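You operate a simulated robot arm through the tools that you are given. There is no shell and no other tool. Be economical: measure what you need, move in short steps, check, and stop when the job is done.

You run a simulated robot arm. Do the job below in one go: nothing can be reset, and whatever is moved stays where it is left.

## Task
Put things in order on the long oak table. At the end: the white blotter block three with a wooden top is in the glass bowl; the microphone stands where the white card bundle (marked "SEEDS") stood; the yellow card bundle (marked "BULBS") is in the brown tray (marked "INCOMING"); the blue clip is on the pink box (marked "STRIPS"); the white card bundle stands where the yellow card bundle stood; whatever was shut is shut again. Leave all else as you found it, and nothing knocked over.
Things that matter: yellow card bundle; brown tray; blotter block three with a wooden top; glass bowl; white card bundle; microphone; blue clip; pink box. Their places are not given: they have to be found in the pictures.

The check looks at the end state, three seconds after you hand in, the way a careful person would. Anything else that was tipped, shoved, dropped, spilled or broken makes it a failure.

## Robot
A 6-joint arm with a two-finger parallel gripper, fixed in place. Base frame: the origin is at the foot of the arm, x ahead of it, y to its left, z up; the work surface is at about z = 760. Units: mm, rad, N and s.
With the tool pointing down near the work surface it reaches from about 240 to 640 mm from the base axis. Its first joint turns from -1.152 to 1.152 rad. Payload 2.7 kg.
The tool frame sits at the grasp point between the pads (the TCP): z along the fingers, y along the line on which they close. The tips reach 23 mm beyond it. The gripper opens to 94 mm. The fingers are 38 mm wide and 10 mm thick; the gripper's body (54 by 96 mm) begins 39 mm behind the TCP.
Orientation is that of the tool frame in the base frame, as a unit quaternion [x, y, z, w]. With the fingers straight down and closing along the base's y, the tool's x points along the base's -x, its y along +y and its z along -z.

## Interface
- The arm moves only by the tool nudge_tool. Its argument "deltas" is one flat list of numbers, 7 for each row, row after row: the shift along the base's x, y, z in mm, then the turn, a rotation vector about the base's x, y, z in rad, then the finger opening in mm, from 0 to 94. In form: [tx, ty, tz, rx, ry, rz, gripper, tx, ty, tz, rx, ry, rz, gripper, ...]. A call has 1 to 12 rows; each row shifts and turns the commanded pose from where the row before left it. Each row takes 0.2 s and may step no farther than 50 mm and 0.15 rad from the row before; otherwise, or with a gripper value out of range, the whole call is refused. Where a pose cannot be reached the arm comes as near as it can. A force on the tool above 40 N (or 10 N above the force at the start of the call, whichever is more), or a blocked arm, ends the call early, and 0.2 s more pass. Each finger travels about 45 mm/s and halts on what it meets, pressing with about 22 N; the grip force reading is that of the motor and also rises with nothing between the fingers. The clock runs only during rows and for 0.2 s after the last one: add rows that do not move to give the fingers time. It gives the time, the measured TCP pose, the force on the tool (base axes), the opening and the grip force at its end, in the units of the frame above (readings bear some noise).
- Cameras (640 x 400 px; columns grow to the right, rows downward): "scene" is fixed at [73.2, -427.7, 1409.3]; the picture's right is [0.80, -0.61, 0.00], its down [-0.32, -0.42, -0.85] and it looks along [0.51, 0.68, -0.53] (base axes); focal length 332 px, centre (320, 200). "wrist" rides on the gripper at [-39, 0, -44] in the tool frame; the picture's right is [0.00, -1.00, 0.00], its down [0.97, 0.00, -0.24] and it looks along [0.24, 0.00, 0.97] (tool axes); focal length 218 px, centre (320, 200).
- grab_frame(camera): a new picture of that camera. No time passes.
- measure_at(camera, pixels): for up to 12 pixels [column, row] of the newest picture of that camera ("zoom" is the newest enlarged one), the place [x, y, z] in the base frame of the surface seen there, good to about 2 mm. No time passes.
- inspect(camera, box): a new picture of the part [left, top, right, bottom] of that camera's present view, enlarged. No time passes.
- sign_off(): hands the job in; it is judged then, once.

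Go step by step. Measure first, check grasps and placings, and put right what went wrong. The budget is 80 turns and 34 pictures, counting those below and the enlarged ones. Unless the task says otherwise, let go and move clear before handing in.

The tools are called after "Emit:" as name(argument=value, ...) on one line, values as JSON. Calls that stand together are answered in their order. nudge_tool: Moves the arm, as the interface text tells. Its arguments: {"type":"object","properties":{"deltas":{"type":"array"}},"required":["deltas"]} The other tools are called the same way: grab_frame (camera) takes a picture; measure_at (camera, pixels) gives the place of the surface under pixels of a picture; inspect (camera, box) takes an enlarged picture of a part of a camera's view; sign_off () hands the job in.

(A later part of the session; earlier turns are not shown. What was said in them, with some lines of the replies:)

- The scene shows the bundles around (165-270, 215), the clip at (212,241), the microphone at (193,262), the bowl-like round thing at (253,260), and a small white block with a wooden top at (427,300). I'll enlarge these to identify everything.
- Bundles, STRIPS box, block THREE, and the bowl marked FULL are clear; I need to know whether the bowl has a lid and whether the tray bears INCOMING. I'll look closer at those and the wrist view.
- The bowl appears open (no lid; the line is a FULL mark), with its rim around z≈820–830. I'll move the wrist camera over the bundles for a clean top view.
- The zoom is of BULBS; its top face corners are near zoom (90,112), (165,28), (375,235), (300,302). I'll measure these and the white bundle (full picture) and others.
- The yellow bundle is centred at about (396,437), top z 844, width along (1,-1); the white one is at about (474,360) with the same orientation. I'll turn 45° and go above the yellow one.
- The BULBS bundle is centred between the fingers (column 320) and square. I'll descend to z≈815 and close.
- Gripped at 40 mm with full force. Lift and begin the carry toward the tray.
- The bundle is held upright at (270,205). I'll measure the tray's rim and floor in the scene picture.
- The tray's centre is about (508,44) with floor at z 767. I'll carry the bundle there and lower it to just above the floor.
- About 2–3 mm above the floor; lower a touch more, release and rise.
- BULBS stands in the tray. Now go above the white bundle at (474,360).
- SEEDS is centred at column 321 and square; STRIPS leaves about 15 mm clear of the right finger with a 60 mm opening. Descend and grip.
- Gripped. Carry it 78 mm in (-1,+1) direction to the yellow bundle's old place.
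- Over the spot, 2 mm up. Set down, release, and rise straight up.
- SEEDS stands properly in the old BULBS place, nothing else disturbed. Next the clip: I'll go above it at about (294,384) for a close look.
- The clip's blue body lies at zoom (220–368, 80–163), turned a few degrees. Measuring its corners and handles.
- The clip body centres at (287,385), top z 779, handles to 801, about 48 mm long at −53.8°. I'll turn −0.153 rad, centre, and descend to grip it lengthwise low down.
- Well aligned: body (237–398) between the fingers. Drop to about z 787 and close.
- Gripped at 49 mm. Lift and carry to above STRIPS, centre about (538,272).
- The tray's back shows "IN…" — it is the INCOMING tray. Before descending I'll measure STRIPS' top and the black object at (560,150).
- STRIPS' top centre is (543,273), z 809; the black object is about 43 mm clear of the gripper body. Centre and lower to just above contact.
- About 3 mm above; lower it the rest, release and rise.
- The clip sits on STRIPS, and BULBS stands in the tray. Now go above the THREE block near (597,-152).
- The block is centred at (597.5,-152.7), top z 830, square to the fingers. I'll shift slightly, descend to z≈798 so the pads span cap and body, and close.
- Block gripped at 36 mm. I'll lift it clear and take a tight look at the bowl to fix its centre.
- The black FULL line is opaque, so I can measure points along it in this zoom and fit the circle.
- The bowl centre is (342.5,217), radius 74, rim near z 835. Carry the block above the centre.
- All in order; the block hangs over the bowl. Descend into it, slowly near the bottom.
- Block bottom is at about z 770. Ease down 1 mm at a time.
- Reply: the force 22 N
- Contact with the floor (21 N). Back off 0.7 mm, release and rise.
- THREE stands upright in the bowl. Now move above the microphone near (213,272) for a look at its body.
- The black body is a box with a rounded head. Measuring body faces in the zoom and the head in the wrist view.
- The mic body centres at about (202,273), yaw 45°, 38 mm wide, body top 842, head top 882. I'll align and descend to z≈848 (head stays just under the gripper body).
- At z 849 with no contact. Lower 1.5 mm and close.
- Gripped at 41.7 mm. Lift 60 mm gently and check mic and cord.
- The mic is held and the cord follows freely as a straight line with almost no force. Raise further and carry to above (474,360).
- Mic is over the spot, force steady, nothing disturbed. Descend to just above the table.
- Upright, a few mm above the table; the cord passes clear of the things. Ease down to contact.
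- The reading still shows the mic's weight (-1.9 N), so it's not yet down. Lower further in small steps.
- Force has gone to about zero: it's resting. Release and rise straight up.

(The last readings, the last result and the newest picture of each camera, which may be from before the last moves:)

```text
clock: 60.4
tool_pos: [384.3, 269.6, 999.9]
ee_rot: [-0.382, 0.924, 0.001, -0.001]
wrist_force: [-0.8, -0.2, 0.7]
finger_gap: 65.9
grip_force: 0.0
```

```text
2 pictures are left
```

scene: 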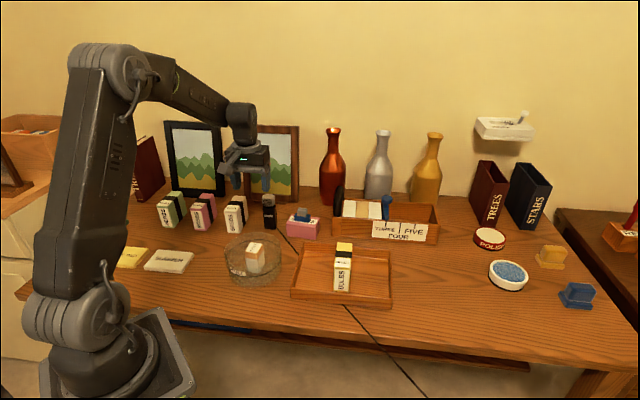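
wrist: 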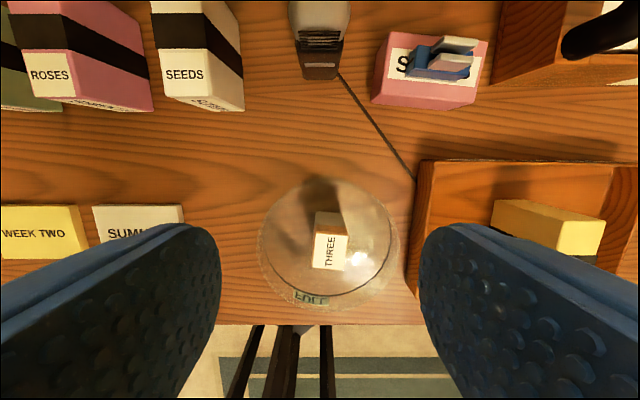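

The mic stands upright at (268,212) next to SEEDS, the block is in the bowl, the clip on STRIPS and BULBS in the tray; nothing was closed or opened. One quick measurement of the mic and the SEEDS positions.

Emit:
measure_at(camera="scene", pixels=[[268, 197], [266, 218], [273, 218], [237, 200], [304, 211]])

```text
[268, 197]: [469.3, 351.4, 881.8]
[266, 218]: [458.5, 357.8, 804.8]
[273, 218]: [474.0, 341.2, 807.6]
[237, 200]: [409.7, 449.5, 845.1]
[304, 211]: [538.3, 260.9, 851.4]
```

Positions match the aims (mic front face near (463,350), so its centre is at about (474,360)). All tasks are done, so I'm handing in.

Emit:
sign_off()

```text
The job is handed in.
```

The job is handed in, with every item where you asked and nothing tipped or knocked over in the last pictures:
- **Block three:** it stands upright in the glass bowl.
- **Microphone:** it stands where the white "SEEDS" bundle stood. Its cord now runs across the table and over the tray, without disturbing anything I could see.
- **White "SEEDS" bundle:** it stands where the yellow "BULBS" bundle stood.
- **Yellow "BULBS" bundle:** it stands in the brown "INCOMING" tray.
- **Blue clip:** it sits on the pink "STRIPS" box.

I opened nothing, so nothing needed shutting again.
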